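You operate a simulated robot arm through the tools that you are given. There is no shell and no other tool. Be economical: measure what you need, move in short steps, check, and stop when the job is done.

Carry out the task below with a simulated robot arm. There is one attempt and no reset: what you move stays moved.

TASK
Swap the stock box with the earliest date for the new one and leave the old one on the island.
Fine: the dated boxes are in the garden-side door; shut it again.

It is judged by the outcome, as a careful person would: the job done as asked, and still so three seconds after it is handed in. It fails if anything else is knocked over, pushed out of place, dropped, spilled or broken.

THE ROBOT
A 7-joint arm with a two-finger parallel gripper on a trunk, on a base that drives. Base frame: it is fixed to the floor where the robot stands at the start and does not move with it; the origin is under the middle of the robot, x ahead of it, y to its left, z up. Units: mm, rad, N and s.
With the tool pointing down near the work surface it reaches from about 340 to 760 mm from the robot's upright axis, wherever it stands. Its first joint turns from -2.007 to 2.007 rad. Places, roughly: garden-side door [1000, 200, 1200]; island worktop by the drainer [-1200, -1000, 900]; second rack on the garden-side door [1000, 200, 1300]; vegetable stock box [-1000, -750, 1000]. Payload 3.91 kg.
The TCP is the grasp point between the finger pads, 30 mm short of the fingertips. In the tool frame z runs along the fingers and y along their closing line. Largest opening 110 mm; finger width 20, thickness 10; the body of the gripper, 48 by 112 mm, starts 55 mm behind the TCP.
Orientation is that of the tool frame in the base frame, as a unit quaternion [x, y, z, w]. With the fingers straight down and closing along the base's y, the tool's x points along the base's -x, its y along +y and its z along -z.

THE INTERFACE
- The arm moves only by the tool drive_tool. Its argument "motion" is a list that holds one entry, the list of rows, each a list of 7 numbers: the closure in counts, from 0 (fully open) to 255 (shut), then the shift along the tool's x, y, z in mm, then the turn, a rotation vector about the tool's x, y, z in rad. In form: [[[grip, x, y, z, rx, ry, rz], ...]]. A call has 1 to 8 rows; each row is the pose to reach, as a shift and turn from the pose commanded when the call began, along the tool's axes at that moment. Rows are played at 5 a second. More than 50 mm and 0.15 rad between two rows, or a gripper value outside its range, and nothing of the call is played. Where a pose cannot be reached the arm comes as near as it can. A force on the tool above 90 N (or 10 N above the force at the start of the call, whichever is more), or a blocked arm, ends the call early, and 0.2 s more pass. The fingers move at their own pace (about 108 mm/s each) and stop on an object; they squeeze with about 45 N. The grip force told is the motor's: it shows also when the fingers shut on nothing. Time passes only in rows, and 0.2 s behind the last, so rows that repeat a pose let the fingers close. The reply holds the time, the measured pose of the TCP, the force on the tool along the base axes, the opening and the grip force, in the units named above and with some noise, with the torque about the TCP (base axes, N m) and any sound that the robot's microphone picked up.
- Cameras (640 x 400 px; columns grow to the right, rows downward): "scene" is now at [29.5, 152.4, 1708.4]; the picture's right is [-0.00, -1.00, 0.00], its down [-0.56, 0.00, -0.83] and it looks along [0.83, -0.00, -0.56] (base axes); focal length 281 px, centre (320, 200). "wrist" rides on the gripper at [73, 17, -103] in the tool frame; the picture's right is [-0.23, 0.97, 0.00], its down [-0.76, -0.18, -0.62] and it looks along [-0.61, -0.14, 0.78] (tool axes); focal length 222 px, centre (320, 200). There is no depth. A picture from a camera that has moved, and an enlarged one, comes with that camera's place and axes in the base frame and with its lens.
- snapshot(camera): a new picture of that camera. The clock stands still meanwhile.
- slide_trunk(by): slides the trunk up (or, below 0, down) by that many mm; the arm and the scene camera ride with it, the base frame stays. It gives what a move gives, with no picture.
- roll_base(legs): drives the robot by 1 to 6 legs, each [ahead, turn to the left] in mm and rad, along the robot's own axes; the way and the turn of a leg run together, so that a leg with both is an arc; at most 1500 mm and 3.142 rad a leg. The arm and the cameras ride along, it lands a little off, and it stops where it bumps. It gives what a move gives.
- aim_head(pan, tilt): turns the head with the scene camera to pan (to the left, within 2.705 rad either way) and tilt (down, from -0.506 to 1.204), counted from straight ahead of the robot. It gives what a move gives.
- close_up(camera, box): a new picture of the part [left, top, right, bottom] of that camera's present view, enlarged. The clock stands still meanwhile.
- close_job(): hands the job in; it is judged then, once.

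Go step by step. Nothing tells you exact positions but the pictures and the camera data: compare them with the known pose of the tool, close in by small moves and look again before you grip or let go. The budget is 120 turns and 98 pictures, counting those below and the enlarged ones. Unless the task says otherwise, let go and move clear before handing in, and close with one line.

The tools are called after "Call:" by a JSON object that holds its "name" and its "arguments". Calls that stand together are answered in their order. drive_tool: Moves the arm, as the interface text tells. Its arguments: {"type":"object","properties":{"motion":{"type":"array","items":{"type":"array","items":{"type":"array","items":{"type":"number"}}}}},"required":["motion"]} The other tools are called the same way: slide_trunk (by) slides the trunk up or down; roll_base (legs) drives the base; aim_head (pan, tilt) turns the head that bears the scene camera; snapshot (camera) takes a picture; close_up (camera, box) takes an enlarged picture of a part of a camera's view; close_job () hands the job in.

At the start:

```text
time: 0.0
tool_pos: [467.0, -62.9, 1540.6]
orientation: [0.002, 1.0, 0.0, 0.001]
wrist_force: [-0.6, 0.4, 0.3]
moment: [0.0, 0.02, 0.02]
grip_width: 110.0
finger_force: 0.1
trunk travel left (down, up): [-805.0, 185.0]
robot x, y, heading: [-1.9, 0.2, -0.001]
head pan, tilt: [-0.003, 0.592]
```

scene: 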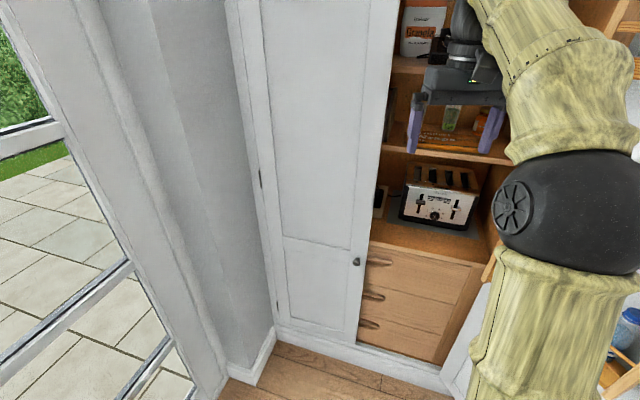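
wrist: 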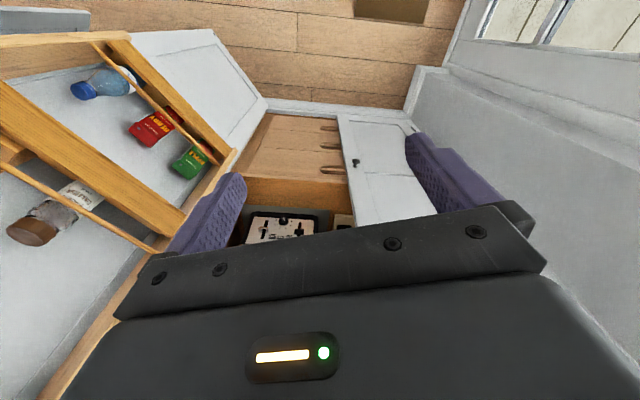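

I see a larder: the garden-side (left) door is shut with a knob near its right edge, while the right door stands open with racks. Next I look at the larder closely and at the island behind me.

Call:
{"name": "close_up", "arguments": {"camera": "scene", "box": [230, 0, 510, 400]}}

Call:
{"name": "aim_head", "arguments": {"pan": -2.5, "tilt": 0.5}}

```text
1.00 times, centred on (370, 200) of scene (not enlarged: the box is as wide or as high as the picture)
camera zoom: at [29.5, 152.4, 1708.4], right [0.0, -1.0, 0.0], down [-0.56, 0.0, -0.83], along [0.83, 0.0, -0.56], focal length 281 px, centre (270, 200)
```

zoom: 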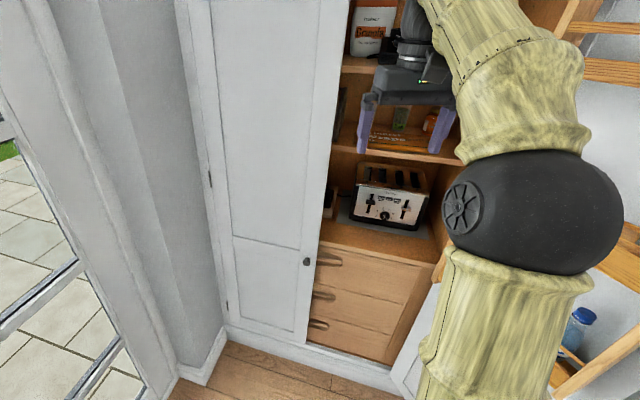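

```text
time: 2.3
tool_pos: [467.5, -62.4, 1541.1]
orientation: [0.001, 1.0, 0.0, 0.0]
wrist_force: [-0.5, 0.3, -0.5]
moment: [-0.04, -0.01, 0.01]
grip_width: 109.8
finger_force: 0.1
trunk travel left (down, up): [-805.0, 185.0]
robot x, y, heading: [0.0, -3.0, 0.002]
head pan, tilt: [-2.499, 0.499]
```

Call:
{"name": "snapshot", "arguments": {"camera": "scene"}}

```text
94 pictures are left
camera scene: at [-132.0, 98.1, 1716.7], right [-0.6, 0.8, 0.0], down [0.38, 0.29, -0.88], along [-0.7, -0.53, -0.48], focal length 281 px, centre (320, 200)
```

scene: 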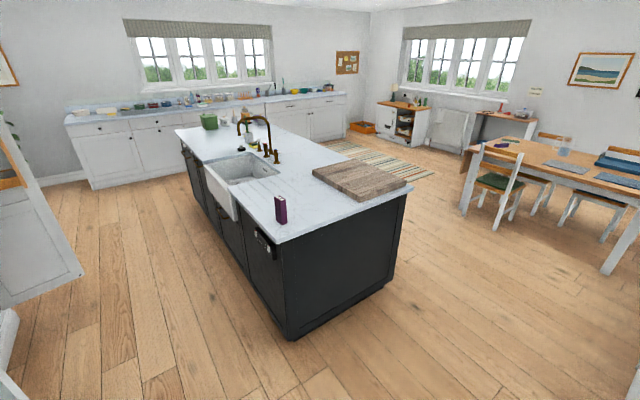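

The new (purple) stock box stands on the island near (-1005, -800). I zoom in on it and on the area.

Call:
{"name": "close_up", "arguments": {"camera": "scene", "box": [250, 170, 330, 240]}}

Call:
{"name": "aim_head", "arguments": {"pan": 0.15, "tilt": 0.35}}

Call:
{"name": "snapshot", "arguments": {"camera": "scene"}}

```text
5.71 times, centred on (290, 205) of scene
camera zoom: at [-132.0, 98.1, 1716.7], right [-0.6, 0.8, 0.0], down [0.38, 0.29, -0.88], along [-0.7, -0.53, -0.48], focal length 1605 px, centre (491, 171)
```

zoom: 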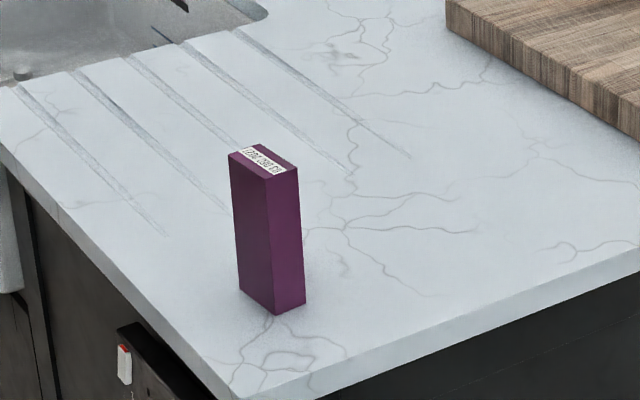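

```text
time: 4.6
tool_pos: [466.5, -62.4, 1540.5]
orientation: [0.0, 1.0, 0.0, 0.001]
wrist_force: [0.1, 0.2, 0.3]
moment: [-0.01, 0.01, -0.01]
grip_width: 110.3
finger_force: 0.1
trunk travel left (down, up): [-805.0, 185.0]
robot x, y, heading: [-1.6, -2.9, 0.0]
head pan, tilt: [0.15, 0.351]
```

```text
92 pictures are left
camera scene: at [32.9, 166.5, 1730.4], right [0.15, -0.99, 0.0], down [-0.34, -0.05, -0.94], along [0.93, 0.14, -0.34], focal length 281 px, centre (320, 200)
```

scene: 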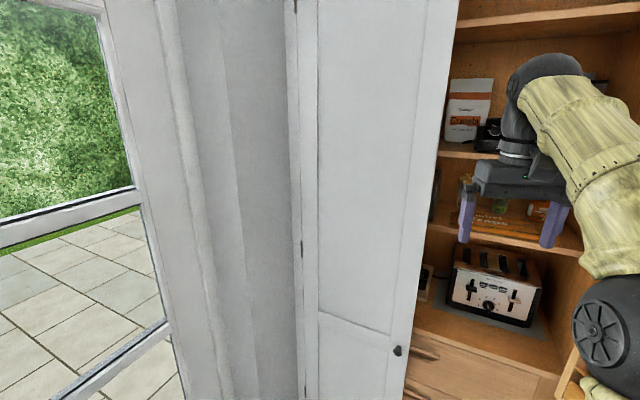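

The new box's date is on its top. The door knob appears to be at about (840, 3, 855) and the hinges near (950, 371), with the front rotated about -0.25 rad. I'll turn the tool to horizontal in stages, pointing at the door.

Call:
{"name": "drive_tool", "arguments": {"motion": [[[0, -15, 0, 0, 0, -0.14, 0], [0, -30, 0, 0, 0, -0.28, 0], [0, -45, 0, 0, 0, -0.42, 0], [0, -60, 0, 0, 0, -0.56, 0], [0, -75, 0, 0, 0, -0.7, 0], [0, -90, 0, 0, 0, -0.84, 0]]]}}

Call:
{"name": "slide_trunk", "arguments": {"by": -350}}

```text
time: 6.0
tool_pos: [556.3, -62.6, 1541.5]
orientation: [0.002, 0.912, -0.001, 0.41]
wrist_force: [0.2, 0.3, -0.4]
moment: [-0.02, -0.01, -0.01]
grip_width: 109.8
finger_force: 0.0
trunk travel left (down, up): [-805.0, 185.0]
robot x, y, heading: [-2.0, 1.4, 0.0]
head pan, tilt: [0.15, 0.351]
```

```text
time: 9.4
tool_pos: [556.6, -63.2, 1190.7]
orientation: [0.0, 0.913, 0.0, 0.408]
wrist_force: [-0.1, -0.6, 0.4]
moment: [0.01, 0.01, 0.02]
grip_width: 109.9
finger_force: 0.0
trunk travel left (down, up): [-455.0, 535.0]
robot x, y, heading: [2.4, 3.8, 0.0]
head pan, tilt: [0.15, 0.351]
```

Tool now tilted, trunk lowered. I finish the pitch to horizontal and look.

Call:
{"name": "drive_tool", "arguments": {"motion": [[[0, 0, 0, 0, 0, -0.14, 0], [0, 0, 0, 0, 0, -0.28, 0], [0, 0, 0, 0, 0, -0.42, 0], [0, 0, 0, 0, 0, -0.56, 0], [0, 0, 0, 0, 0, -0.7, 0], [0, 0, 0, 0, 0, -0.73, 0]]]}}

Call:
{"name": "snapshot", "arguments": {"camera": "scene"}}

Call:
{"name": "snapshot", "arguments": {"camera": "wrist"}}

```text
time: 10.8
tool_pos: [556.5, -55.7, 1185.9]
orientation: [-0.048, 0.714, -0.022, 0.698]
wrist_force: [1.0, -2.7, 0.6]
moment: [0.12, 0.14, 0.15]
grip_width: 109.9
finger_force: 0.0
out of reach, approached as far as the arm can: row 5
trunk travel left (down, up): [-455.0, 535.0]
robot x, y, heading: [-0.4, -0.5, 0.001]
head pan, tilt: [0.15, 0.351]
```

```text
91 pictures are left
camera scene: at [32.7, 165.7, 1380.5], right [0.15, -0.99, 0.0], down [-0.34, -0.05, -0.94], along [0.93, 0.14, -0.34], focal length 281 px, centre (320, 200)
```

scene: 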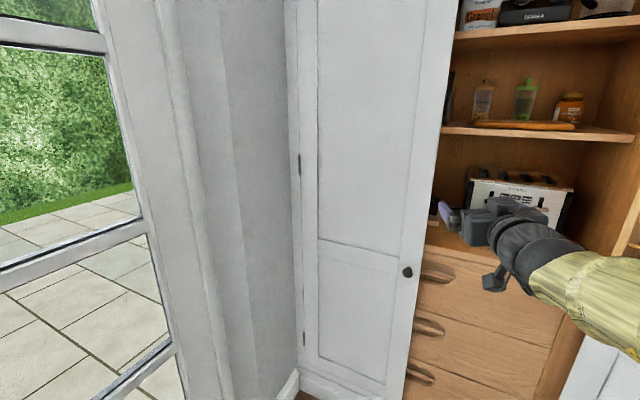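

```text
90 pictures are left
camera wrist: at [450.7, -49.8, 1113.6], right [-0.03, 0.99, 0.13], down [-0.6, -0.12, 0.79], along [0.8, -0.05, 0.6], focal length 222 px, centre (320, 200)
```

wrist: 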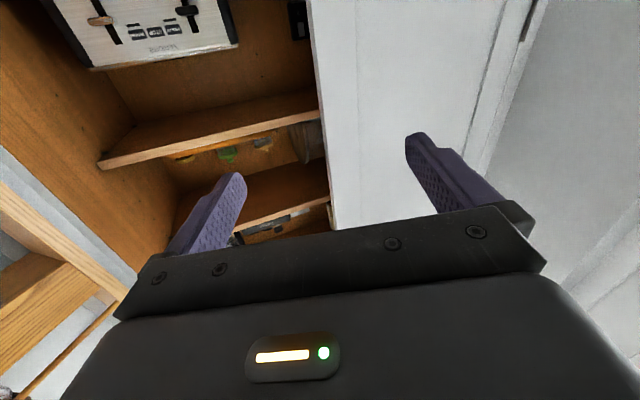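

The knob triangulates to about (862, -3, 838). I move the tool forward so the orientation is reachable, yaw it square to the door, and then lower the trunk.

Call:
{"name": "drive_tool", "arguments": {"motion": [[[0, 0, 20, 35, 0.06, 0, 0.02], [0, 0, 40, 70, 0.12, 0, 0.04], [0, 0, 60, 100, 0.18, 0, 0.06], [0, 0, 80, 130, 0.24, 0, 0.08], [0, 0, 92, 150, 0.28, 0, 0.1]]]}}

Call:
{"name": "slide_trunk", "arguments": {"by": -340}}

Call:
{"name": "snapshot", "arguments": {"camera": "wrist"}}

Call:
{"name": "snapshot", "arguments": {"camera": "scene"}}

```text
time: 12.2
tool_pos: [627.0, 121.8, 1233.9]
orientation: [0.029, 0.719, 0.036, 0.694]
wrist_force: [0.3, 0.3, 0.0]
moment: [0.0, 0.0, -0.12]
grip_width: 109.7
finger_force: 0.0
out of reach, approached as far as the arm can: row 1, 3, 4, 5
trunk travel left (down, up): [-455.0, 535.0]
robot x, y, heading: [-2.7, 1.5, 0.004]
head pan, tilt: [0.15, 0.351]
stopped in row 5: the arm was blocked; the commanded pose is now the measured one
```

```text
time: 15.6
tool_pos: [628.1, 119.7, 893.7]
orientation: [0.031, 0.719, 0.035, 0.694]
wrist_force: [-0.6, -0.3, 0.7]
moment: [0.05, 0.0, 0.01]
grip_width: 109.8
finger_force: 0.0
trunk travel left (down, up): [-115.0, 875.0]
robot x, y, heading: [-2.4, 1.6, 0.002]
head pan, tilt: [0.15, 0.351]
```

```text
89 pictures are left
camera wrist: at [522.1, 142.8, 826.9], right [0.0, 0.95, 0.32], down [-0.59, -0.25, 0.76], along [0.8, -0.19, 0.56], focal length 222 px, centre (320, 200)
```

wrist: 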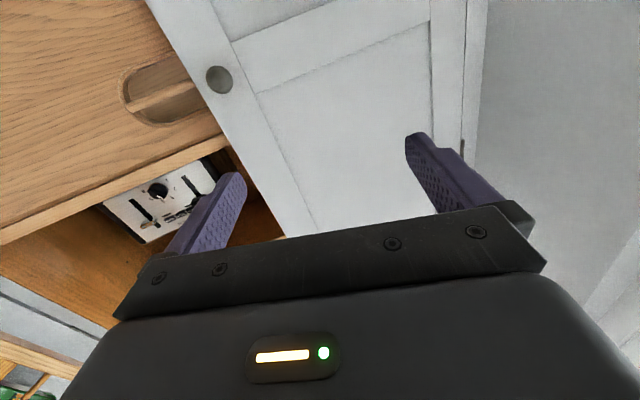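

```text
88 pictures are left
camera scene: at [32.9, 166.6, 1040.4], right [0.15, -0.99, 0.0], down [-0.34, -0.05, -0.94], along [0.93, 0.14, -0.34], focal length 281 px, centre (320, 200)
```

scene: 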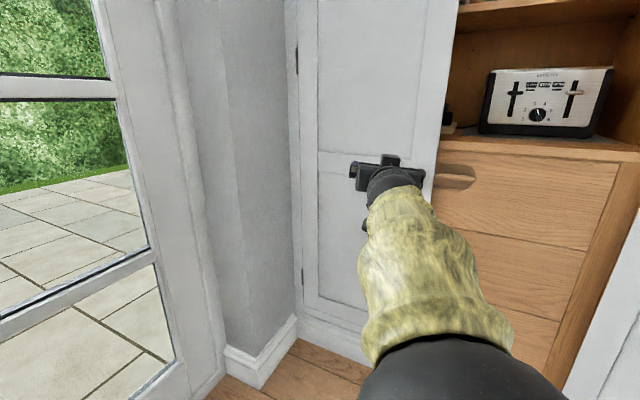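

The wrist view confirms the knob at about (860, -4, 829). The arm is near a limit with the tool this high over the shoulder, so I raise the trunk and lower the arm to the pre-grasp pose.

Call:
{"name": "slide_trunk", "arguments": {"by": 200}}

Call:
{"name": "drive_tool", "arguments": {"motion": [[[0, 40, 0, 0, 0.0, 0, -0.02], [0, 80, 0, 0, 0.0, 0, -0.04], [0, 120, -10, 0, 0.05, 0, -0.06], [0, 160, -30, 10, 0.1, 0, -0.09], [0, 200, -50, 20, 0.15, 0, -0.09], [0, 235, -70, 40, 0.2, 0, -0.09], [0, 265, -85, 60, 0.25, 0, -0.09]]]}}

Call:
{"name": "snapshot", "arguments": {"camera": "wrist"}}

```text
time: 17.8
tool_pos: [629.2, 119.9, 1094.2]
orientation: [0.029, 0.719, 0.036, 0.694]
wrist_force: [0.2, 0.5, 0.3]
moment: [-0.01, -0.01, -0.02]
grip_width: 109.9
finger_force: 0.1
trunk travel left (down, up): [-315.0, 675.0]
robot x, y, heading: [0.2, 0.9, -0.001]
head pan, tilt: [0.15, 0.351]
```

```text
time: 19.4
tool_pos: [586.8, -46.4, 945.8]
orientation: [0.057, 0.736, -0.053, 0.672]
wrist_force: [-0.3, 0.3, 0.0]
moment: [-0.05, 0.0, 0.02]
grip_width: 110.3
finger_force: 0.1
out of reach, approached as far as the arm can: row 1, 2, 3, 4, 5, 6, 7
trunk travel left (down, up): [-315.0, 675.0]
robot x, y, heading: [-0.6, 0.8, -0.0]
head pan, tilt: [0.15, 0.351]
```

```text
87 pictures are left
camera wrist: at [481.6, -11.8, 884.1], right [0.17, 0.96, 0.23], down [-0.57, -0.09, 0.82], along [0.8, -0.27, 0.53], focal length 222 px, centre (320, 200)
```

wrist: 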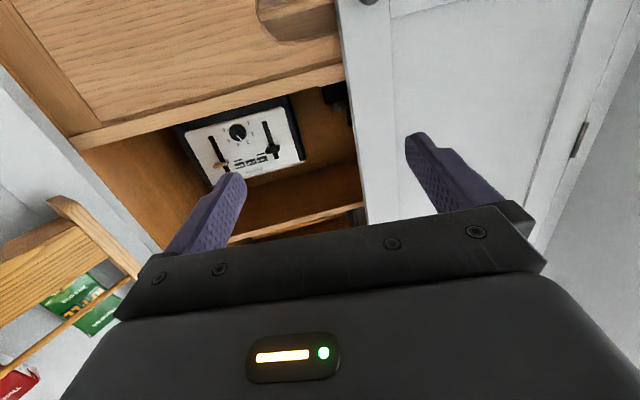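

The arm keeps hitting a limit, so I look at my own arm's configuration to understand it.

Call:
{"name": "aim_head", "arguments": {"pan": -0.5, "tilt": 0.95}}

Call:
{"name": "snapshot", "arguments": {"camera": "scene"}}

```text
time: 20.4
tool_pos: [588.0, -46.3, 946.5]
orientation: [0.057, 0.737, -0.053, 0.671]
wrist_force: [-0.4, -1.2, -0.3]
moment: [0.01, 0.02, 0.01]
grip_width: 109.9
finger_force: 0.0
trunk travel left (down, up): [-315.0, 675.0]
robot x, y, heading: [-1.8, 2.0, -0.001]
head pan, tilt: [-0.499, 0.949]
```

```text
86 pictures are left
camera scene: at [4.7, 117.9, 1189.2], right [-0.48, -0.88, 0.0], down [-0.71, 0.39, -0.58], along [0.51, -0.28, -0.81], focal length 281 px, centre (320, 200)
```

scene: 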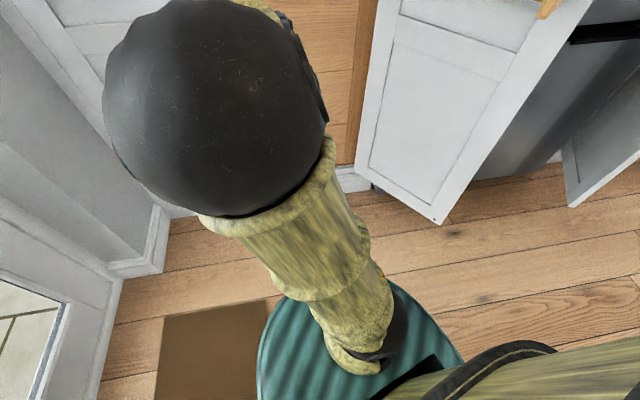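

The arm is folded too tightly because the tool is too close to the body; extending it forward should free the wrist. I extend toward a pre-grasp point at about (735, 30, 905).

Call:
{"name": "drive_tool", "arguments": {"motion": [[[0, 5, 20, 30, 0, 0, 0], [0, 12, 40, 60, 0, 0, 0], [0, 20, 60, 90, 0, 0, 0], [0, 27, 80, 120, 0, 0, 0], [0, 27, 90, 140, 0.02, 0, 0]]]}}

Call:
{"name": "aim_head", "arguments": {"pan": 0.2, "tilt": 0.6}}

Call:
{"name": "snapshot", "arguments": {"camera": "scene"}}

```text
time: 21.6
tool_pos: [615.1, -37.5, 964.7]
orientation: [0.056, 0.738, -0.052, 0.67]
wrist_force: [0.9, -0.1, 0.0]
moment: [0.02, 0.0, -0.01]
grip_width: 110.3
finger_force: 0.1
out of reach, approached as far as the arm can: row 1, 2, 3, 4, 5
trunk travel left (down, up): [-315.0, 675.0]
robot x, y, heading: [-2.3, 1.6, 0.005]
head pan, tilt: [-0.499, 0.949]
```

```text
time: 22.6
tool_pos: [615.6, -36.6, 964.1]
orientation: [0.056, 0.739, -0.051, 0.67]
wrist_force: [1.2, 0.2, -1.0]
moment: [0.0, -0.01, 0.03]
grip_width: 110.1
finger_force: 0.1
trunk travel left (down, up): [-315.0, 675.0]
robot x, y, heading: [2.3, -0.7, 0.0]
head pan, tilt: [0.201, 0.6]
```

```text
85 pictures are left
camera scene: at [27.4, 170.2, 1217.5], right [0.2, -0.98, 0.0], down [-0.55, -0.11, -0.82], along [0.81, 0.16, -0.57], focal length 281 px, centre (320, 200)
```

scene: 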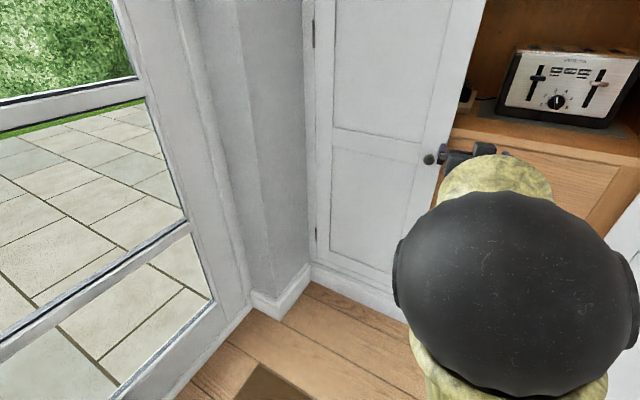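

It is a wrist-bend limit at near-horizontal pitch. I'll instead approach the knob with the tool pitched about 0.5 rad downward, going to a pre-grasp point 100 mm short of it.

Call:
{"name": "drive_tool", "arguments": {"motion": [[[0, 0, 0, 0, 0, 0.13, 0], [0, 0, 0, 0, 0.0, 0.26, 0], [0, 15, 20, 35, 0.02, 0.4, 0], [0, 30, 40, 70, 0.05, 0.4, 0], [0, 50, 60, 105, 0.08, 0.4, 0], [0, 65, 75, 135, 0.1, 0.4, 0], [0, 73, 79, 157, 0.1, 0.4, 0]]]}}

Call:
{"name": "snapshot", "arguments": {"camera": "wrist"}}

Call:
{"name": "snapshot", "arguments": {"camera": "scene"}}

```text
time: 24.2
tool_pos: [617.6, 47.5, 914.4]
orientation: [0.19, 0.847, -0.01, 0.496]
wrist_force: [-0.7, -0.4, 1.9]
moment: [0.01, 0.1, 0.1]
grip_width: 110.0
finger_force: 0.0
out of reach, approached as far as the arm can: row 3, 4, 5, 6, 7
trunk travel left (down, up): [-315.0, 675.0]
robot x, y, heading: [-0.5, -0.1, 0.003]
head pan, tilt: [0.201, 0.6]
```

```text
84 pictures are left
camera wrist: at [504.5, 108.4, 908.1], right [0.42, 0.83, 0.36], down [-0.25, -0.27, 0.93], along [0.87, -0.48, 0.09], focal length 222 px, centre (320, 200)
```

wrist: 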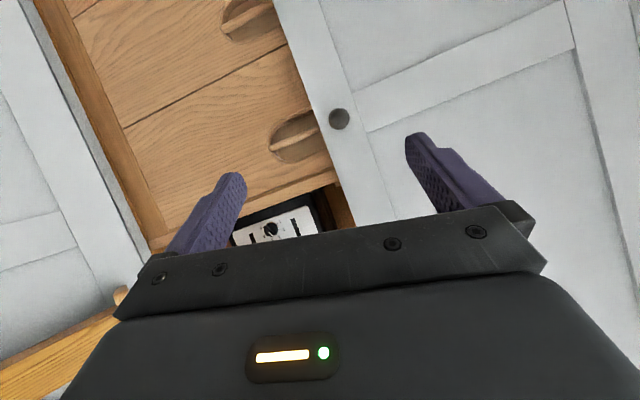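

```text
83 pictures are left
camera scene: at [27.4, 170.6, 1217.5], right [0.2, -0.98, 0.0], down [-0.55, -0.11, -0.82], along [0.81, 0.16, -0.57], focal length 281 px, centre (320, 200)
```

scene: 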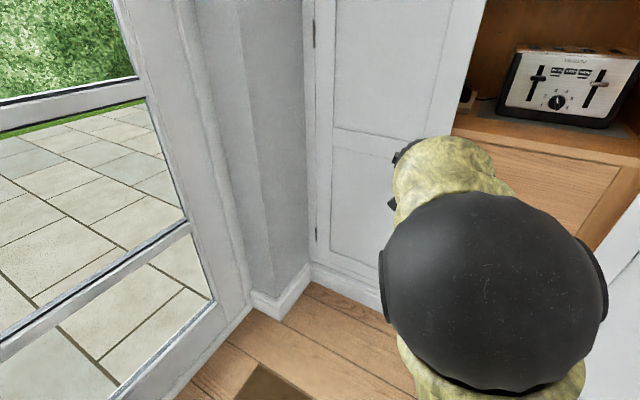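

Judging from the geometry (elbow beside the camera, shoulder far below), I'm simply too far away and too folded. I drive 150 mm ahead, raise the trunk so the arm works near shoulder height, and lower the tool to the pre-grasp.

Call:
{"name": "roll_base", "arguments": {"legs": [[150, 0]]}}

Call:
{"name": "slide_trunk", "arguments": {"by": 150}}

Call:
{"name": "drive_tool", "arguments": {"motion": [[[0, 29, -11, 21, 0, 0, -0.04], [0, 58, -22, 42, 0, 0, -0.08], [0, 87, -33, 63, 0, 0, -0.12], [0, 116, -45, 84, 0, 0, -0.16], [0, 145, -56, 107, 0, 0, -0.2]]]}}

Call:
{"name": "snapshot", "arguments": {"camera": "wrist"}}

```text
time: 25.8
tool_pos: [769.1, 38.2, 922.3]
orientation: [0.108, 0.851, -0.083, 0.507]
wrist_force: [0.3, -0.1, -1.2]
moment: [0.02, -0.01, 0.03]
grip_width: 110.0
finger_force: 0.0
trunk travel left (down, up): [-315.0, 675.0]
robot x, y, heading: [148.3, 2.1, 0.002]
head pan, tilt: [0.201, 0.6]
```

```text
time: 27.5
tool_pos: [768.9, 39.8, 1071.1]
orientation: [0.108, 0.851, -0.083, 0.507]
wrist_force: [0.4, 0.0, -0.2]
moment: [-0.04, -0.01, 0.0]
grip_width: 109.8
finger_force: 0.0
trunk travel left (down, up): [-465.0, 525.0]
robot x, y, heading: [150.7, 1.2, 0.002]
head pan, tilt: [0.201, 0.6]
```

```text
time: 28.7
tool_pos: [705.8, -7.9, 957.9]
orientation: [0.027, 0.858, -0.131, 0.497]
wrist_force: [0.5, 0.1, -0.1]
moment: [0.0, 0.0, -0.01]
grip_width: 110.0
finger_force: 0.0
out of reach, approached as far as the arm can: row 1, 2, 3, 4, 5
trunk travel left (down, up): [-465.0, 525.0]
robot x, y, heading: [151.9, 4.0, -0.001]
head pan, tilt: [0.201, 0.6]
```

```text
82 pictures are left
camera wrist: at [584.3, 29.3, 939.6], right [0.28, 0.96, 0.0], down [-0.17, 0.05, 0.98], along [0.94, -0.28, 0.18], focal length 222 px, centre (320, 200)
```

wrist: 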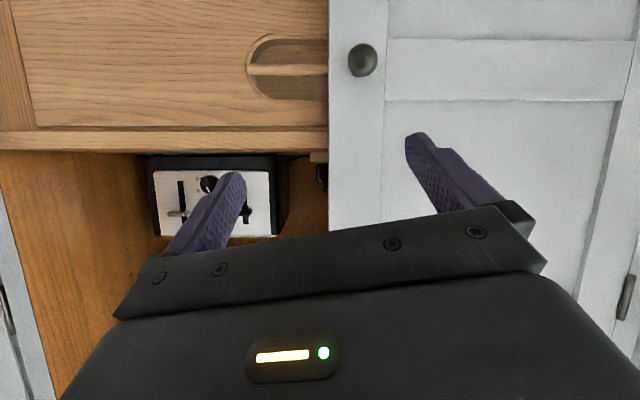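

The wrist apparently cannot bend upward past the forearm line, so the forearm should rise: trunk low, tool high relative to it. I raise the arm first and see where it lands, then lower the trunk.

Call:
{"name": "drive_tool", "arguments": {"motion": [[[0, -35, -8, -18, 0, 0, 0], [0, -70, -16, -36, 0, 0, 0], [0, -100, -23, -54, 0, 0, 0], [0, -129, -30, -71, 0, 0, 0], [0, -129, -30, -71, 0, 0, 0]]]}}

```text
time: 29.9
tool_pos: [707.0, -9.1, 1107.7]
orientation: [0.024, 0.858, -0.131, 0.496]
wrist_force: [0.4, -1.9, 0.0]
moment: [0.07, -0.01, 0.09]
grip_width: 110.0
finger_force: 0.0
out of reach, approached as far as the arm can: row 3
trunk travel left (down, up): [-465.0, 525.0]
robot x, y, heading: [152.4, 0.5, -0.002]
head pan, tilt: [0.201, 0.6]
```

That tells me commands are relative to the actual pose. I now straighten roll, pitch up slightly, raise a bit more, and lower the trunk.

Call:
{"name": "drive_tool", "arguments": {"motion": [[[0, -15, -4, -8, 0, 0, 0.06], [0, -30, -8, -16, 0, -0.05, 0.12], [0, -45, -10, -24, 0, -0.1, 0.17], [0, -52, -12, -28, 0, -0.15, 0.22], [0, -52, -12, -28, 0, -0.15, 0.22]]]}}

Call:
{"name": "slide_trunk", "arguments": {"by": -310}}

Call:
{"name": "snapshot", "arguments": {"camera": "wrist"}}

```text
time: 31.1
tool_pos: [706.7, -5.9, 1169.7]
orientation: [0.105, 0.81, -0.078, 0.571]
wrist_force: [1.2, 0.1, -0.7]
moment: [0.01, -0.01, 0.01]
grip_width: 110.2
finger_force: 0.1
trunk travel left (down, up): [-465.0, 525.0]
robot x, y, heading: [150.2, -1.1, -0.002]
head pan, tilt: [0.201, 0.6]
```

```text
time: 34.2
tool_pos: [708.1, -6.3, 858.4]
orientation: [0.106, 0.81, -0.079, 0.571]
wrist_force: [0.3, 0.2, 0.1]
moment: [-0.01, 0.02, -0.01]
grip_width: 110.2
finger_force: 0.1
trunk travel left (down, up): [-155.0, 835.0]
robot x, y, heading: [148.4, 1.0, -0.0]
head pan, tilt: [0.201, 0.6]
```

```text
81 pictures are left
camera wrist: at [593.7, 42.3, 824.7], right [0.33, 0.92, 0.21], down [-0.36, -0.08, 0.93], along [0.87, -0.38, 0.31], focal length 222 px, centre (320, 200)
```

wrist: 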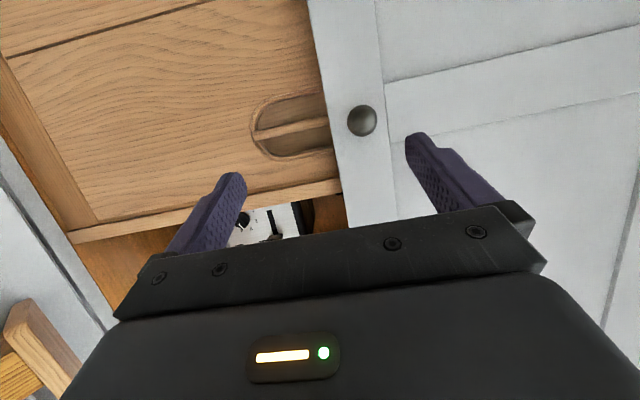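

Orientation is good and the knob is confirmed at (860, -2, 829). I drive 100 mm ahead with the fingers straddling the knob line, then check.

Call:
{"name": "roll_base", "arguments": {"legs": [[100, 0]]}}

Call:
{"name": "snapshot", "arguments": {"camera": "wrist"}}

```text
time: 35.8
tool_pos: [813.5, 14.7, 855.5]
orientation: [0.101, 0.811, -0.1, 0.568]
wrist_force: [1.0, 0.6, 0.4]
moment: [-0.06, -0.03, 0.01]
grip_width: 110.1
finger_force: 0.1
trunk travel left (down, up): [-155.0, 835.0]
robot x, y, heading: [255.0, -2.9, -0.006]
head pan, tilt: [0.201, 0.6]
stopped in leg 1: the robot was blocked; the commanded pose is now the measured one
```

```text
80 pictures are left
camera wrist: at [699.5, 64.1, 820.8], right [0.34, 0.92, 0.17], down [-0.36, -0.04, 0.93], along [0.87, -0.38, 0.32], focal length 222 px, centre (320, 200)
```

wrist: 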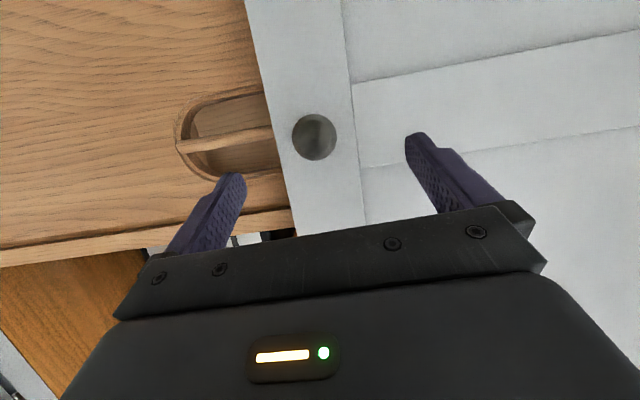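

Blocked at the end of the drive; I look at what the robot touches before continuing.

Call:
{"name": "aim_head", "arguments": {"pan": -0.6, "tilt": 0.8}}

Call:
{"name": "snapshot", "arguments": {"camera": "scene"}}

Call:
{"name": "aim_head", "arguments": {"pan": 0.5, "tilt": 0.8}}

Call:
{"name": "snapshot", "arguments": {"camera": "scene"}}

```text
time: 36.9
tool_pos: [812.2, 18.8, 855.0]
orientation: [0.096, 0.812, -0.097, 0.568]
wrist_force: [-1.7, -0.5, -1.0]
moment: [0.0, -0.02, 0.02]
grip_width: 110.2
finger_force: 0.0
trunk travel left (down, up): [-155.0, 835.0]
robot x, y, heading: [256.6, -1.5, -0.007]
head pan, tilt: [-0.6, 0.799]
```

```text
79 pictures are left
camera scene: at [245.6, 82.2, 1047.8], right [-0.57, -0.82, -0.03], down [-0.58, 0.42, -0.7], along [0.59, -0.38, -0.72], focal length 281 px, centre (320, 200)
```

scene: 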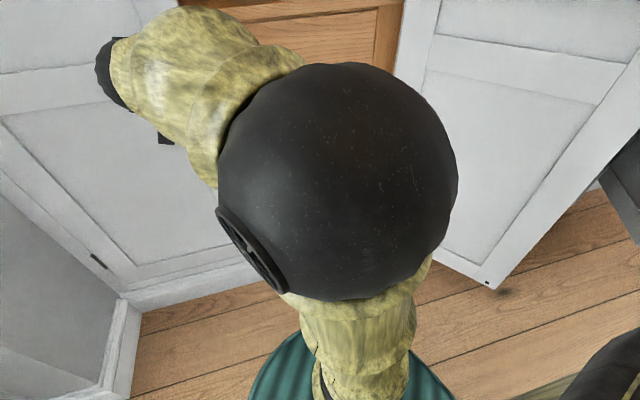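

```text
time: 38.2
tool_pos: [813.2, 19.7, 856.4]
orientation: [0.095, 0.812, -0.096, 0.568]
wrist_force: [1.0, 0.4, 0.0]
moment: [0.02, 0.02, 0.05]
grip_width: 110.2
finger_force: 0.0
trunk travel left (down, up): [-155.0, 835.0]
robot x, y, heading: [255.6, 0.3, -0.002]
head pan, tilt: [0.499, 0.799]
```

```text
78 pictures are left
camera scene: at [250.5, 166.7, 1049.7], right [0.48, -0.88, -0.01], down [-0.62, -0.32, -0.71], along [0.62, 0.35, -0.7], focal length 281 px, centre (320, 200)
```

scene: 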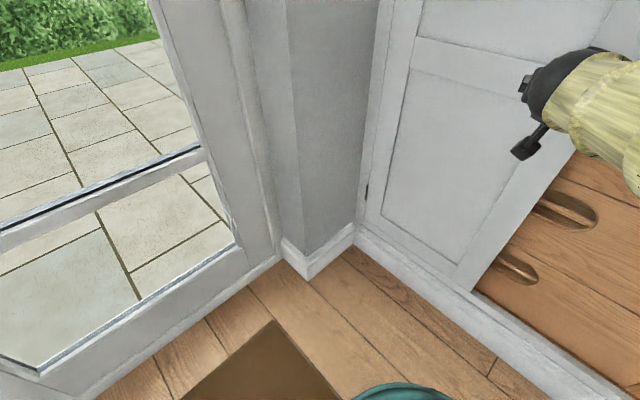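

The base is just about at the door mat; nothing is displaced. The TCP is at (813, 19, 856); I now advance the arm the last 48 mm to straddle the knob and check.

Call:
{"name": "drive_tool", "arguments": {"motion": [[[0, 6, -5, 12, 0, 0, 0], [0, 9, -8, 24, 0, 0, 0], [0, 9, -8, 36, 0, 0, 0], [0, 9, -8, 48, 0, 0, 0]]]}}

Call:
{"name": "snapshot", "arguments": {"camera": "wrist"}}

```text
time: 38.6
tool_pos: [814.3, 27.3, 846.5]
orientation: [0.091, 0.812, -0.108, 0.567]
wrist_force: [-0.1, 0.4, -0.7]
moment: [-0.03, -0.03, -0.02]
grip_width: 109.9
finger_force: 0.0
trunk travel left (down, up): [-155.0, 835.0]
robot x, y, heading: [253.8, -0.9, -0.004]
head pan, tilt: [0.499, 0.799]
stopped in row 1: the arm was blocked; the commanded pose is now the measured one
```

```text
77 pictures are left
camera wrist: at [701.6, 75.5, 810.8], right [0.34, 0.93, 0.14], down [-0.35, -0.02, 0.94], along [0.87, -0.37, 0.32], focal length 222 px, centre (320, 200)
```

wrist: 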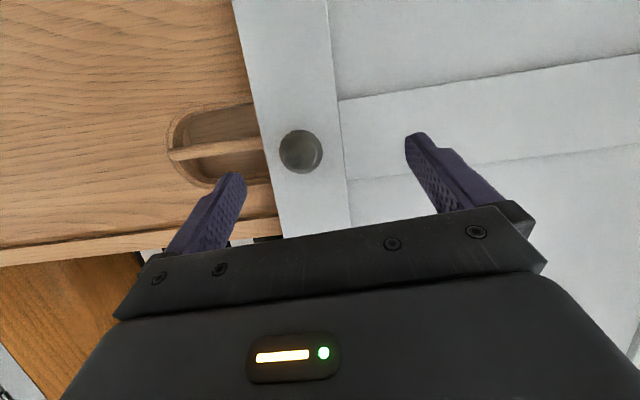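

The tool sensor shows no force, yet something upstream is blocked and the robot leans slightly. I back the base up 60 mm to see whether things return to normal.

Call:
{"name": "roll_base", "arguments": {"legs": [[-60, 0]]}}

Call:
{"name": "aim_head", "arguments": {"pan": -0.2, "tilt": 1.1}}

Call:
{"name": "snapshot", "arguments": {"camera": "scene"}}

```text
time: 39.3
tool_pos: [817.5, 61.5, 814.2]
orientation: [0.076, 0.82, -0.131, 0.552]
wrist_force: [1.0, -0.4, 0.3]
moment: [-0.01, 0.0, 0.01]
grip_width: 109.8
finger_force: 0.0
trunk travel left (down, up): [-155.0, 835.0]
robot x, y, heading: [248.1, -2.0, -0.004]
head pan, tilt: [0.499, 0.799]
stopped in leg 1: the robot was blocked; the commanded pose is now the measured one
```

```text
time: 40.4
tool_pos: [816.4, 57.4, 820.0]
orientation: [0.077, 0.82, -0.127, 0.553]
wrist_force: [-0.3, -0.2, -0.4]
moment: [-0.06, 0.02, 0.01]
grip_width: 109.9
finger_force: 0.1
trunk travel left (down, up): [-155.0, 835.0]
robot x, y, heading: [247.3, -0.2, -0.009]
head pan, tilt: [-0.201, 1.1]
```

```text
76 pictures are left
camera scene: at [238.5, 117.9, 1026.1], right [-0.2, -0.98, -0.02], down [-0.87, 0.19, -0.46], along [0.46, -0.07, -0.89], focal length 281 px, centre (320, 200)
```

scene: 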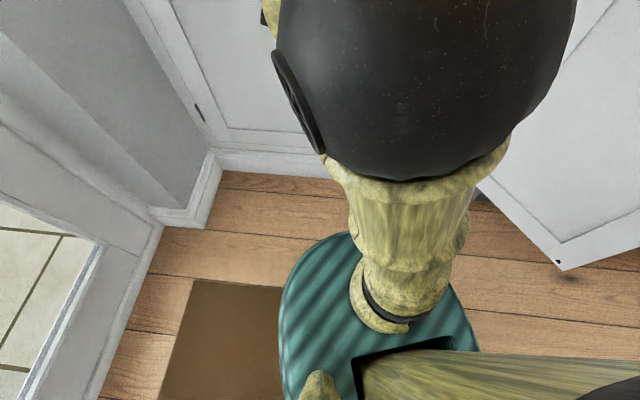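

Something odd is pushing the arm. I retract the arm up and back a little to free whatever is in contact.

Call:
{"name": "drive_tool", "arguments": {"motion": [[[0, -8, -20, -20, 0, 0, 0], [0, -16, -40, -40, 0, 0, 0], [0, -23, -60, -59, 0, 0, 0], [0, -23, -60, -59, 0, 0, 0]]]}}

Call:
{"name": "aim_head", "arguments": {"pan": 0, "tilt": 0.5}}

Call:
{"name": "snapshot", "arguments": {"camera": "scene"}}

```text
time: 40.9
tool_pos: [795.6, 45.7, 837.3]
orientation: [0.079, 0.819, -0.141, 0.551]
wrist_force: [-0.1, -0.2, -0.2]
moment: [0.04, -0.02, 0.05]
grip_width: 109.9
finger_force: 0.1
trunk travel left (down, up): [-155.0, 835.0]
robot x, y, heading: [247.1, 1.2, -0.002]
head pan, tilt: [-0.201, 1.1]
stopped in row 2: the arm was blocked; the commanded pose is now the measured one
```

```text
time: 41.9
tool_pos: [794.6, 47.8, 836.4]
orientation: [0.076, 0.819, -0.141, 0.551]
wrist_force: [0.4, 0.2, -0.3]
moment: [0.03, 0.0, 0.02]
grip_width: 109.9
finger_force: 0.1
trunk travel left (down, up): [-155.0, 835.0]
robot x, y, heading: [249.5, 1.4, -0.009]
head pan, tilt: [0.0, 0.499]
```

```text
75 pictures are left
camera scene: at [267.5, 129.9, 1074.1], right [-0.01, -1.0, -0.02], down [-0.47, 0.02, -0.88], along [0.88, 0.0, -0.47], focal length 281 px, centre (320, 200)
```

scene: 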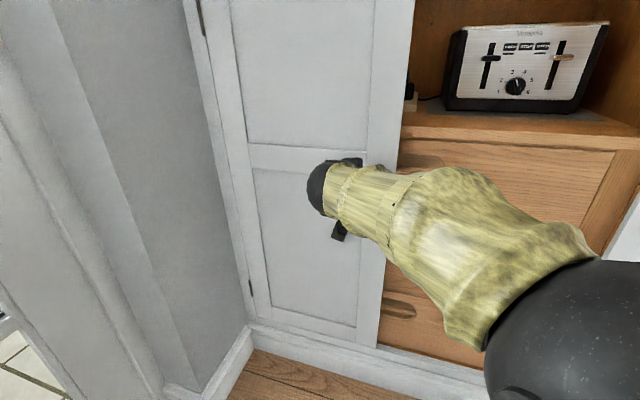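

My best guess is that the elbow crowds the robot's own head when the tool is so high relative to the trunk. I raise the trunk 150 mm, and then lower the arm with a steeper tool pitch (about 0.75 rad).

Call:
{"name": "slide_trunk", "arguments": {"by": 150}}

Call:
{"name": "aim_head", "arguments": {"pan": 0.3, "tilt": 0.5}}

Call:
{"name": "drive_tool", "arguments": {"motion": [[[0, 0, 0, 0, 0, 0.1, 0.05], [0, 0, 0, 0, 0, 0.2, 0.1], [0, 0, 0, 0, 0, 0.3, 0.14], [0, 0, 0, 0, 0, 0.36, 0.14]]]}}

```text
time: 42.2
tool_pos: [791.1, 57.0, 834.0]
orientation: [0.07, 0.819, -0.148, 0.549]
wrist_force: [-0.3, -0.5, 0.1]
moment: [0.0, 0.03, -0.01]
grip_width: 110.1
finger_force: 0.0
trunk travel left (down, up): [-157.0, 833.0]
robot x, y, heading: [248.1, -0.1, -0.007]
head pan, tilt: [0.0, 0.499]
stopped: the arm was blocked; the commanded pose is now the measured one
```

```text
time: 43.0
tool_pos: [792.1, 58.8, 833.9]
orientation: [0.07, 0.819, -0.147, 0.55]
wrist_force: [-0.3, -0.9, 0.0]
moment: [0.01, 0.01, 0.05]
grip_width: 109.5
finger_force: 0.1
trunk travel left (down, up): [-157.0, 833.0]
robot x, y, heading: [251.5, -0.5, -0.009]
head pan, tilt: [0.3, 0.499]
```

```text
time: 44.0
tool_pos: [801.9, 62.3, 829.0]
orientation: [0.153, 0.898, -0.096, 0.402]
wrist_force: [0.5, -0.1, -0.3]
moment: [0.0, -0.02, 0.04]
grip_width: 110.3
finger_force: 0.1
trunk travel left (down, up): [-157.0, 833.0]
robot x, y, heading: [252.4, -2.0, -0.01]
head pan, tilt: [0.3, 0.499]
```

Even the trunk rise was blocked, so I look around for the contact.

Call:
{"name": "snapshot", "arguments": {"camera": "scene"}}

Call:
{"name": "snapshot", "arguments": {"camera": "wrist"}}

Call:
{"name": "aim_head", "arguments": {"pan": -0.9, "tilt": 0.4}}

Call:
{"name": "snapshot", "arguments": {"camera": "scene"}}

```text
74 pictures are left
camera scene: at [264.8, 158.4, 1076.2], right [0.29, -0.96, -0.01], down [-0.45, -0.12, -0.89], along [0.85, 0.26, -0.46], focal length 281 px, centre (320, 200)
```

scene: 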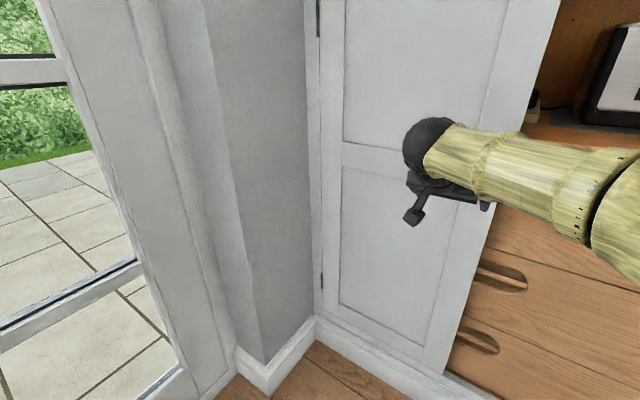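

```text
73 pictures are left
camera wrist: at [690.6, 123.8, 840.5], right [0.48, 0.87, 0.12], down [-0.01, -0.13, 0.99], along [0.87, -0.48, -0.05], focal length 222 px, centre (320, 200)
```

wrist: 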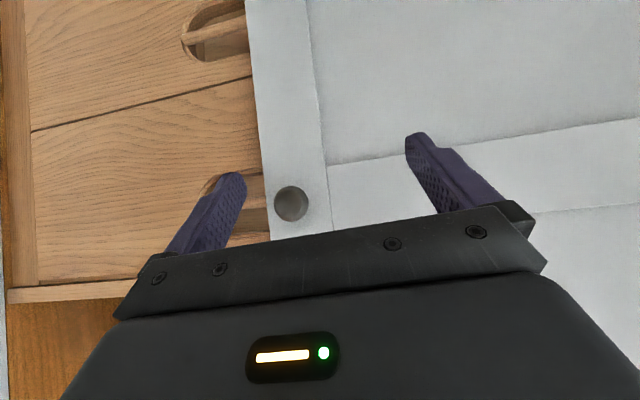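

```text
time: 45.4
tool_pos: [802.4, 62.4, 828.1]
orientation: [0.152, 0.898, -0.096, 0.402]
wrist_force: [0.6, -0.4, 1.0]
moment: [0.0, 0.02, -0.03]
grip_width: 110.1
finger_force: 0.0
trunk travel left (down, up): [-157.0, 833.0]
robot x, y, heading: [253.6, -1.3, -0.006]
head pan, tilt: [-0.901, 0.4]
```

```text
72 pictures are left
camera scene: at [235.3, 60.0, 1082.8], right [-0.79, -0.62, -0.02], down [-0.23, 0.32, -0.92], along [0.57, -0.72, -0.4], focal length 281 px, centre (320, 200)
```

scene: 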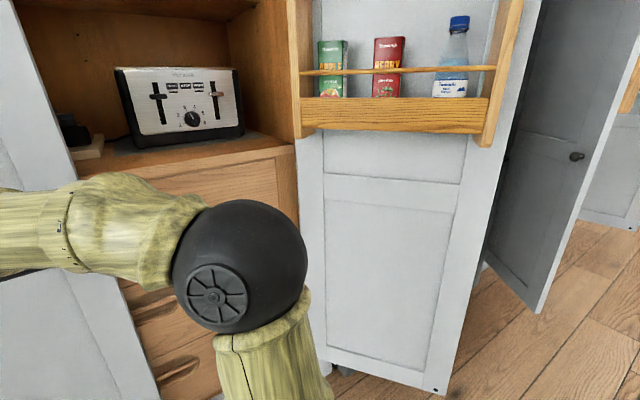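

No external contact is visible; the last pitch change ran freely, so retry the trunk rise.

Call:
{"name": "slide_trunk", "arguments": {"by": 120}}

```text
time: 46.9
tool_pos: [802.3, 63.2, 947.7]
orientation: [0.152, 0.898, -0.097, 0.402]
wrist_force: [-0.1, -0.1, 0.5]
moment: [0.0, 0.01, 0.02]
grip_width: 110.1
finger_force: 0.0
trunk travel left (down, up): [-277.0, 713.0]
robot x, y, heading: [245.5, -2.3, -0.003]
head pan, tilt: [-0.901, 0.4]
```

Now free. I move the tool down to the pre-grasp 60 mm short of the knob and check.

Call:
{"name": "drive_tool", "arguments": {"motion": [[[0, 10, -9, 20, 0, 0, 0], [0, 20, -18, 40, 0, 0, 0], [0, 30, -26, 60, 0, 0, 0], [0, 40, -34, 77, 0, 0, 0], [0, 40, -34, 77, 0, 0, 0]]]}}

Call:
{"name": "snapshot", "arguments": {"camera": "wrist"}}

```text
time: 48.1
tool_pos: [818.9, 17.0, 870.5]
orientation: [0.151, 0.898, -0.095, 0.402]
wrist_force: [-0.1, -0.8, 0.0]
moment: [-0.03, 0.03, 0.0]
grip_width: 110.1
finger_force: 0.1
trunk travel left (down, up): [-277.0, 713.0]
robot x, y, heading: [249.3, -0.5, -0.005]
head pan, tilt: [-0.901, 0.4]
```

```text
71 pictures are left
camera wrist: at [707.4, 77.5, 882.3], right [0.49, 0.87, 0.12], down [-0.01, -0.13, 0.99], along [0.87, -0.48, -0.05], focal length 222 px, centre (320, 200)
```

wrist: 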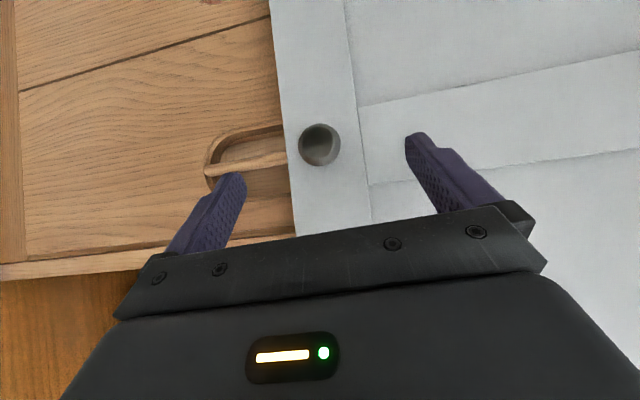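

Aligned on the knob. I advance 50 mm along the tool and close.

Call:
{"name": "drive_tool", "arguments": {"motion": [[[0, 0, 0, 18, 0, 0, 0], [0, 0, 0, 36, 0, 0, 0], [0, 0, 0, 52, 0, 0, 0], [0, 0, 0, 52, 0, 0, 0]]]}}

Call:
{"name": "snapshot", "arguments": {"camera": "wrist"}}

```text
time: 49.1
tool_pos: [856.1, 2.4, 835.2]
orientation: [0.152, 0.899, -0.096, 0.4]
wrist_force: [-0.8, -0.9, -0.1]
moment: [-0.01, 0.0, 0.0]
grip_width: 109.8
finger_force: 0.0
trunk travel left (down, up): [-277.0, 713.0]
robot x, y, heading: [252.0, 0.7, -0.01]
head pan, tilt: [-0.901, 0.4]
```

```text
70 pictures are left
camera wrist: at [744.5, 62.9, 847.8], right [0.48, 0.87, 0.12], down [-0.01, -0.13, 0.99], along [0.87, -0.48, -0.05], focal length 222 px, centre (320, 200)
```

wrist: 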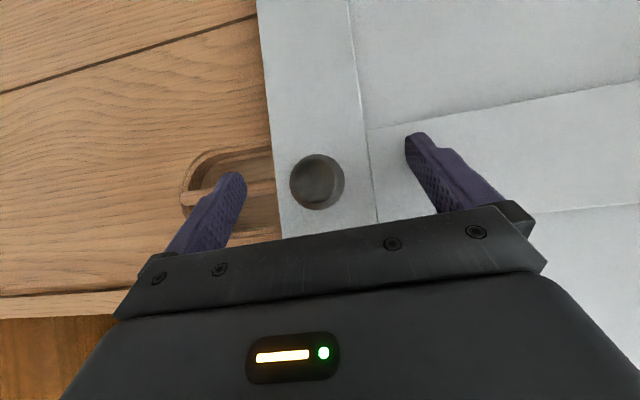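

The knob sits centrally between the fingers. I close on it.

Call:
{"name": "drive_tool", "arguments": {"motion": [[[255, 0, 0, 2, 0, 0, 0], [255, 0, 0, 2, 0, 0, 0], [255, 0, 0, 2, 0, 0, 0], [255, 0, 0, 2, 0, 0, 0]]]}}

```text
time: 50.1
tool_pos: [856.2, -0.9, 833.3]
orientation: [0.153, 0.898, -0.097, 0.4]
wrist_force: [-3.9, -9.9, -0.7]
moment: [-0.14, 0.03, 0.26]
grip_width: 34.5
finger_force: 44.9
trunk travel left (down, up): [-277.0, 713.0]
robot x, y, heading: [247.8, -3.3, -0.01]
head pan, tilt: [-0.901, 0.4]
```

Gripped (34.5 mm knob). I pull the door along its arc about 0.2 rad, turning the tool with it.

Call:
{"name": "drive_tool", "arguments": {"motion": [[[255, 12.6, -1.8, -14.2, 0.038, 0.003, 0.033], [255, 25.2, -2.7, -28.6, 0.075, 0.005, 0.066], [255, 38, -2.4, -43, 0.113, 0.008, 0.099], [255, 50.4, -1.5, -57.3, 0.15, 0.01, 0.132]]]}}

Call:
{"name": "snapshot", "arguments": {"camera": "wrist"}}

```text
time: 51.1
tool_pos: [786.7, 33.9, 834.6]
orientation: [0.236, 0.88, -0.132, 0.391]
wrist_force: [14.6, 29.6, 5.0]
moment: [0.54, 0.65, 1.13]
grip_width: 34.3
finger_force: 45.0
trunk travel left (down, up): [-277.0, 713.0]
robot x, y, heading: [251.4, -1.1, -0.004]
head pan, tilt: [-0.901, 0.4]
```

```text
69 pictures are left
camera wrist: at [688.9, 115.0, 846.3], right [0.64, 0.76, 0.12], down [-0.04, -0.13, 0.99], along [0.77, -0.64, -0.05], focal length 222 px, centre (320, 200)
```

wrist: 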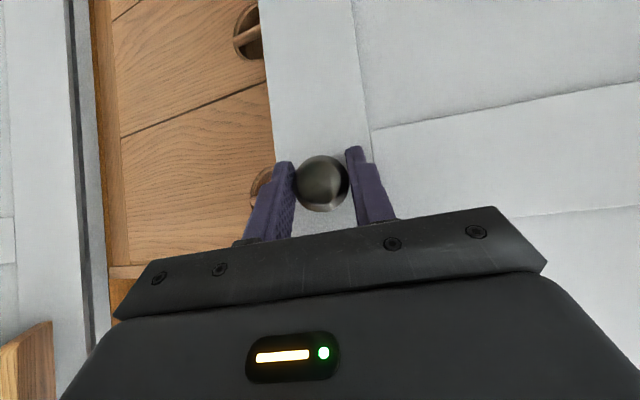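

The door swings; force suggests the hinge is nearer (988, 358). I continue the arc with that correction by another 0.3 rad.

Call:
{"name": "drive_tool", "arguments": {"motion": [[[255, 13.5, 6, -15.5, 0.038, 0.0024, 0.033], [255, 26.4, 12.4, -30.9, 0.075, 0.005, 0.066], [255, 39, 15.5, -45, 0.113, 0.007, 0.099], [255, 51.1, 18.4, -59.4, 0.15, 0.01, 0.132], [255, 63.5, 23, -73.5, 0.188, 0.012, 0.165], [255, 75.1, 28.3, -87.4, 0.225, 0.014, 0.198]]]}}

Call:
{"name": "snapshot", "arguments": {"camera": "wrist"}}

```text
time: 52.5
tool_pos: [699.1, 109.0, 833.6]
orientation: [0.372, 0.832, -0.195, 0.363]
wrist_force: [-27.6, -19.6, 0.4]
moment: [-0.12, -0.01, 1.13]
grip_width: 34.6
finger_force: 44.5
trunk travel left (down, up): [-277.0, 713.0]
robot x, y, heading: [245.8, -4.1, -0.004]
head pan, tilt: [-0.901, 0.4]
```

```text
68 pictures are left
camera wrist: at [631.6, 216.5, 846.4], right [0.84, 0.52, 0.12], down [-0.07, -0.11, 0.99], along [0.53, -0.85, -0.05], focal length 222 px, centre (320, 200)
```

wrist: 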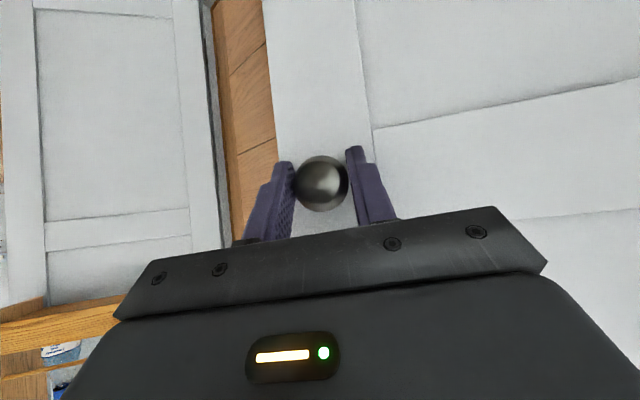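

Door open about 0.5 rad, radius fits 381 mm. I continue the arc by 0.5 rad more.

Call:
{"name": "drive_tool", "arguments": {"motion": [[[255, 12.7, 0, -14.4, 0.037, 0.003, 0.033], [255, 25.2, 1.7, -28.6, 0.075, 0.005, 0.066], [255, 37.7, 4, -43, 0.112, 0.008, 0.099], [255, 49.9, 7.2, -57.2, 0.15, 0.011, 0.132], [255, 62, 11.5, -71.3, 0.187, 0.013, 0.165], [255, 73.9, 16.4, -85.2, 0.225, 0.016, 0.198], [255, 97.2, 29.3, -112.5, 0.3, 0.022, 0.264], [255, 119.2, 45.7, -139, 0.375, 0.027, 0.33]]]}}

Call:
{"name": "aim_head", "arguments": {"pan": 0.4, "tilt": 0.4}}

Call:
{"name": "snapshot", "arguments": {"camera": "scene"}}

```text
time: 54.3
tool_pos: [609.0, 274.3, 832.6]
orientation: [0.548, 0.725, -0.287, 0.304]
wrist_force: [-59.4, -17.3, 25.7]
moment: [-0.71, 0.65, 0.31]
grip_width: 34.8
finger_force: 45.1
trunk travel left (down, up): [-277.0, 713.0]
robot x, y, heading: [253.5, -2.7, -0.002]
head pan, tilt: [-0.901, 0.4]
stopped in row 8: the force on the tool passed its limit at 93 N (the readings are from after the stop); the commanded pose is now the measured one
```

```text
time: 55.8
tool_pos: [609.6, 271.9, 833.1]
orientation: [0.55, 0.723, -0.286, 0.304]
wrist_force: [-69.3, -16.9, 37.2]
moment: [0.2, 0.9, 0.65]
grip_width: 35.3
finger_force: 44.8
trunk travel left (down, up): [-277.0, 713.0]
robot x, y, heading: [249.0, -0.9, -0.004]
head pan, tilt: [0.4, 0.4]
```

```text
67 pictures are left
camera scene: at [262.8, 176.4, 1201.2], right [0.38, -0.92, 0.0], down [-0.35, -0.14, -0.93], along [0.86, 0.36, -0.38], focal length 281 px, centre (320, 200)
```

scene: 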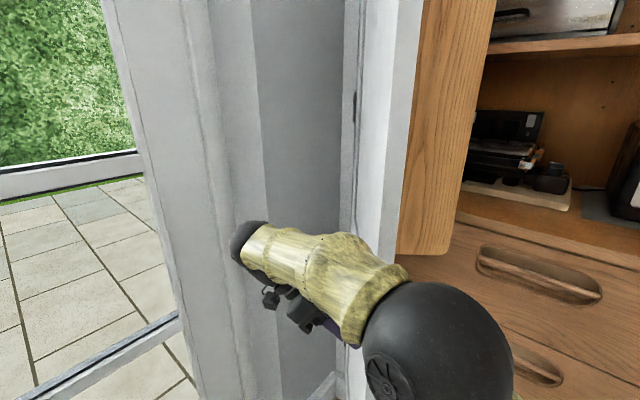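

Door is open about 1.0 rad. Force is building, so I release the knob and withdraw along the tool axis.

Call:
{"name": "drive_tool", "arguments": {"motion": [[[120, 0, 0, 0, 0, 0, 0], [120, 0, 0, 0, 0, 0, 0], [120, 0, 0, -20, 0, 0, 0], [120, 0, 0, -40, 0, 0, 0], [120, 0, 0, -60, 0, 0, 0]]]}}

Call:
{"name": "snapshot", "arguments": {"camera": "wrist"}}

Call:
{"name": "snapshot", "arguments": {"camera": "scene"}}

```text
time: 57.0
tool_pos: [610.4, 322.8, 863.5]
orientation: [0.548, 0.727, -0.283, 0.303]
wrist_force: [-0.2, -1.3, 0.1]
moment: [0.02, -0.02, 0.01]
grip_width: 58.1
finger_force: 0.1
trunk travel left (down, up): [-277.0, 713.0]
robot x, y, heading: [248.7, 0.1, -0.008]
head pan, tilt: [0.4, 0.4]
```

```text
66 pictures are left
camera wrist: at [597.3, 448.4, 876.3], right [0.99, 0.09, 0.09], down [-0.09, -0.05, 0.99], along [0.1, -0.99, -0.04], focal length 222 px, centre (320, 200)
```

wrist: 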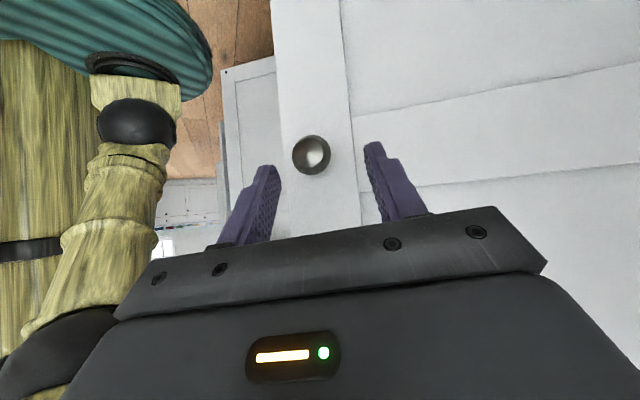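

```text
65 pictures are left
camera scene: at [274.9, 185.6, 1198.2], right [0.38, -0.92, 0.0], down [-0.36, -0.15, -0.92], along [0.85, 0.35, -0.39], focal length 281 px, centre (320, 200)
```

scene: 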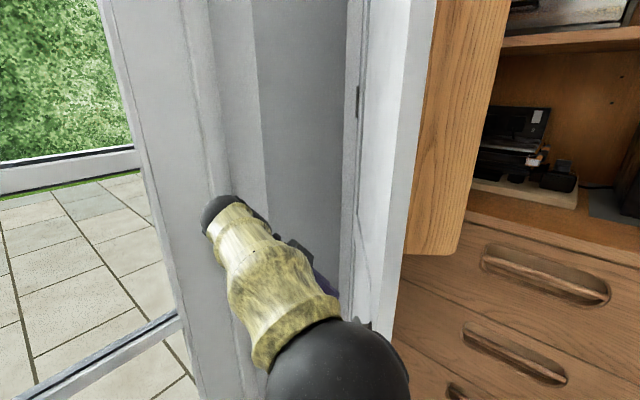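

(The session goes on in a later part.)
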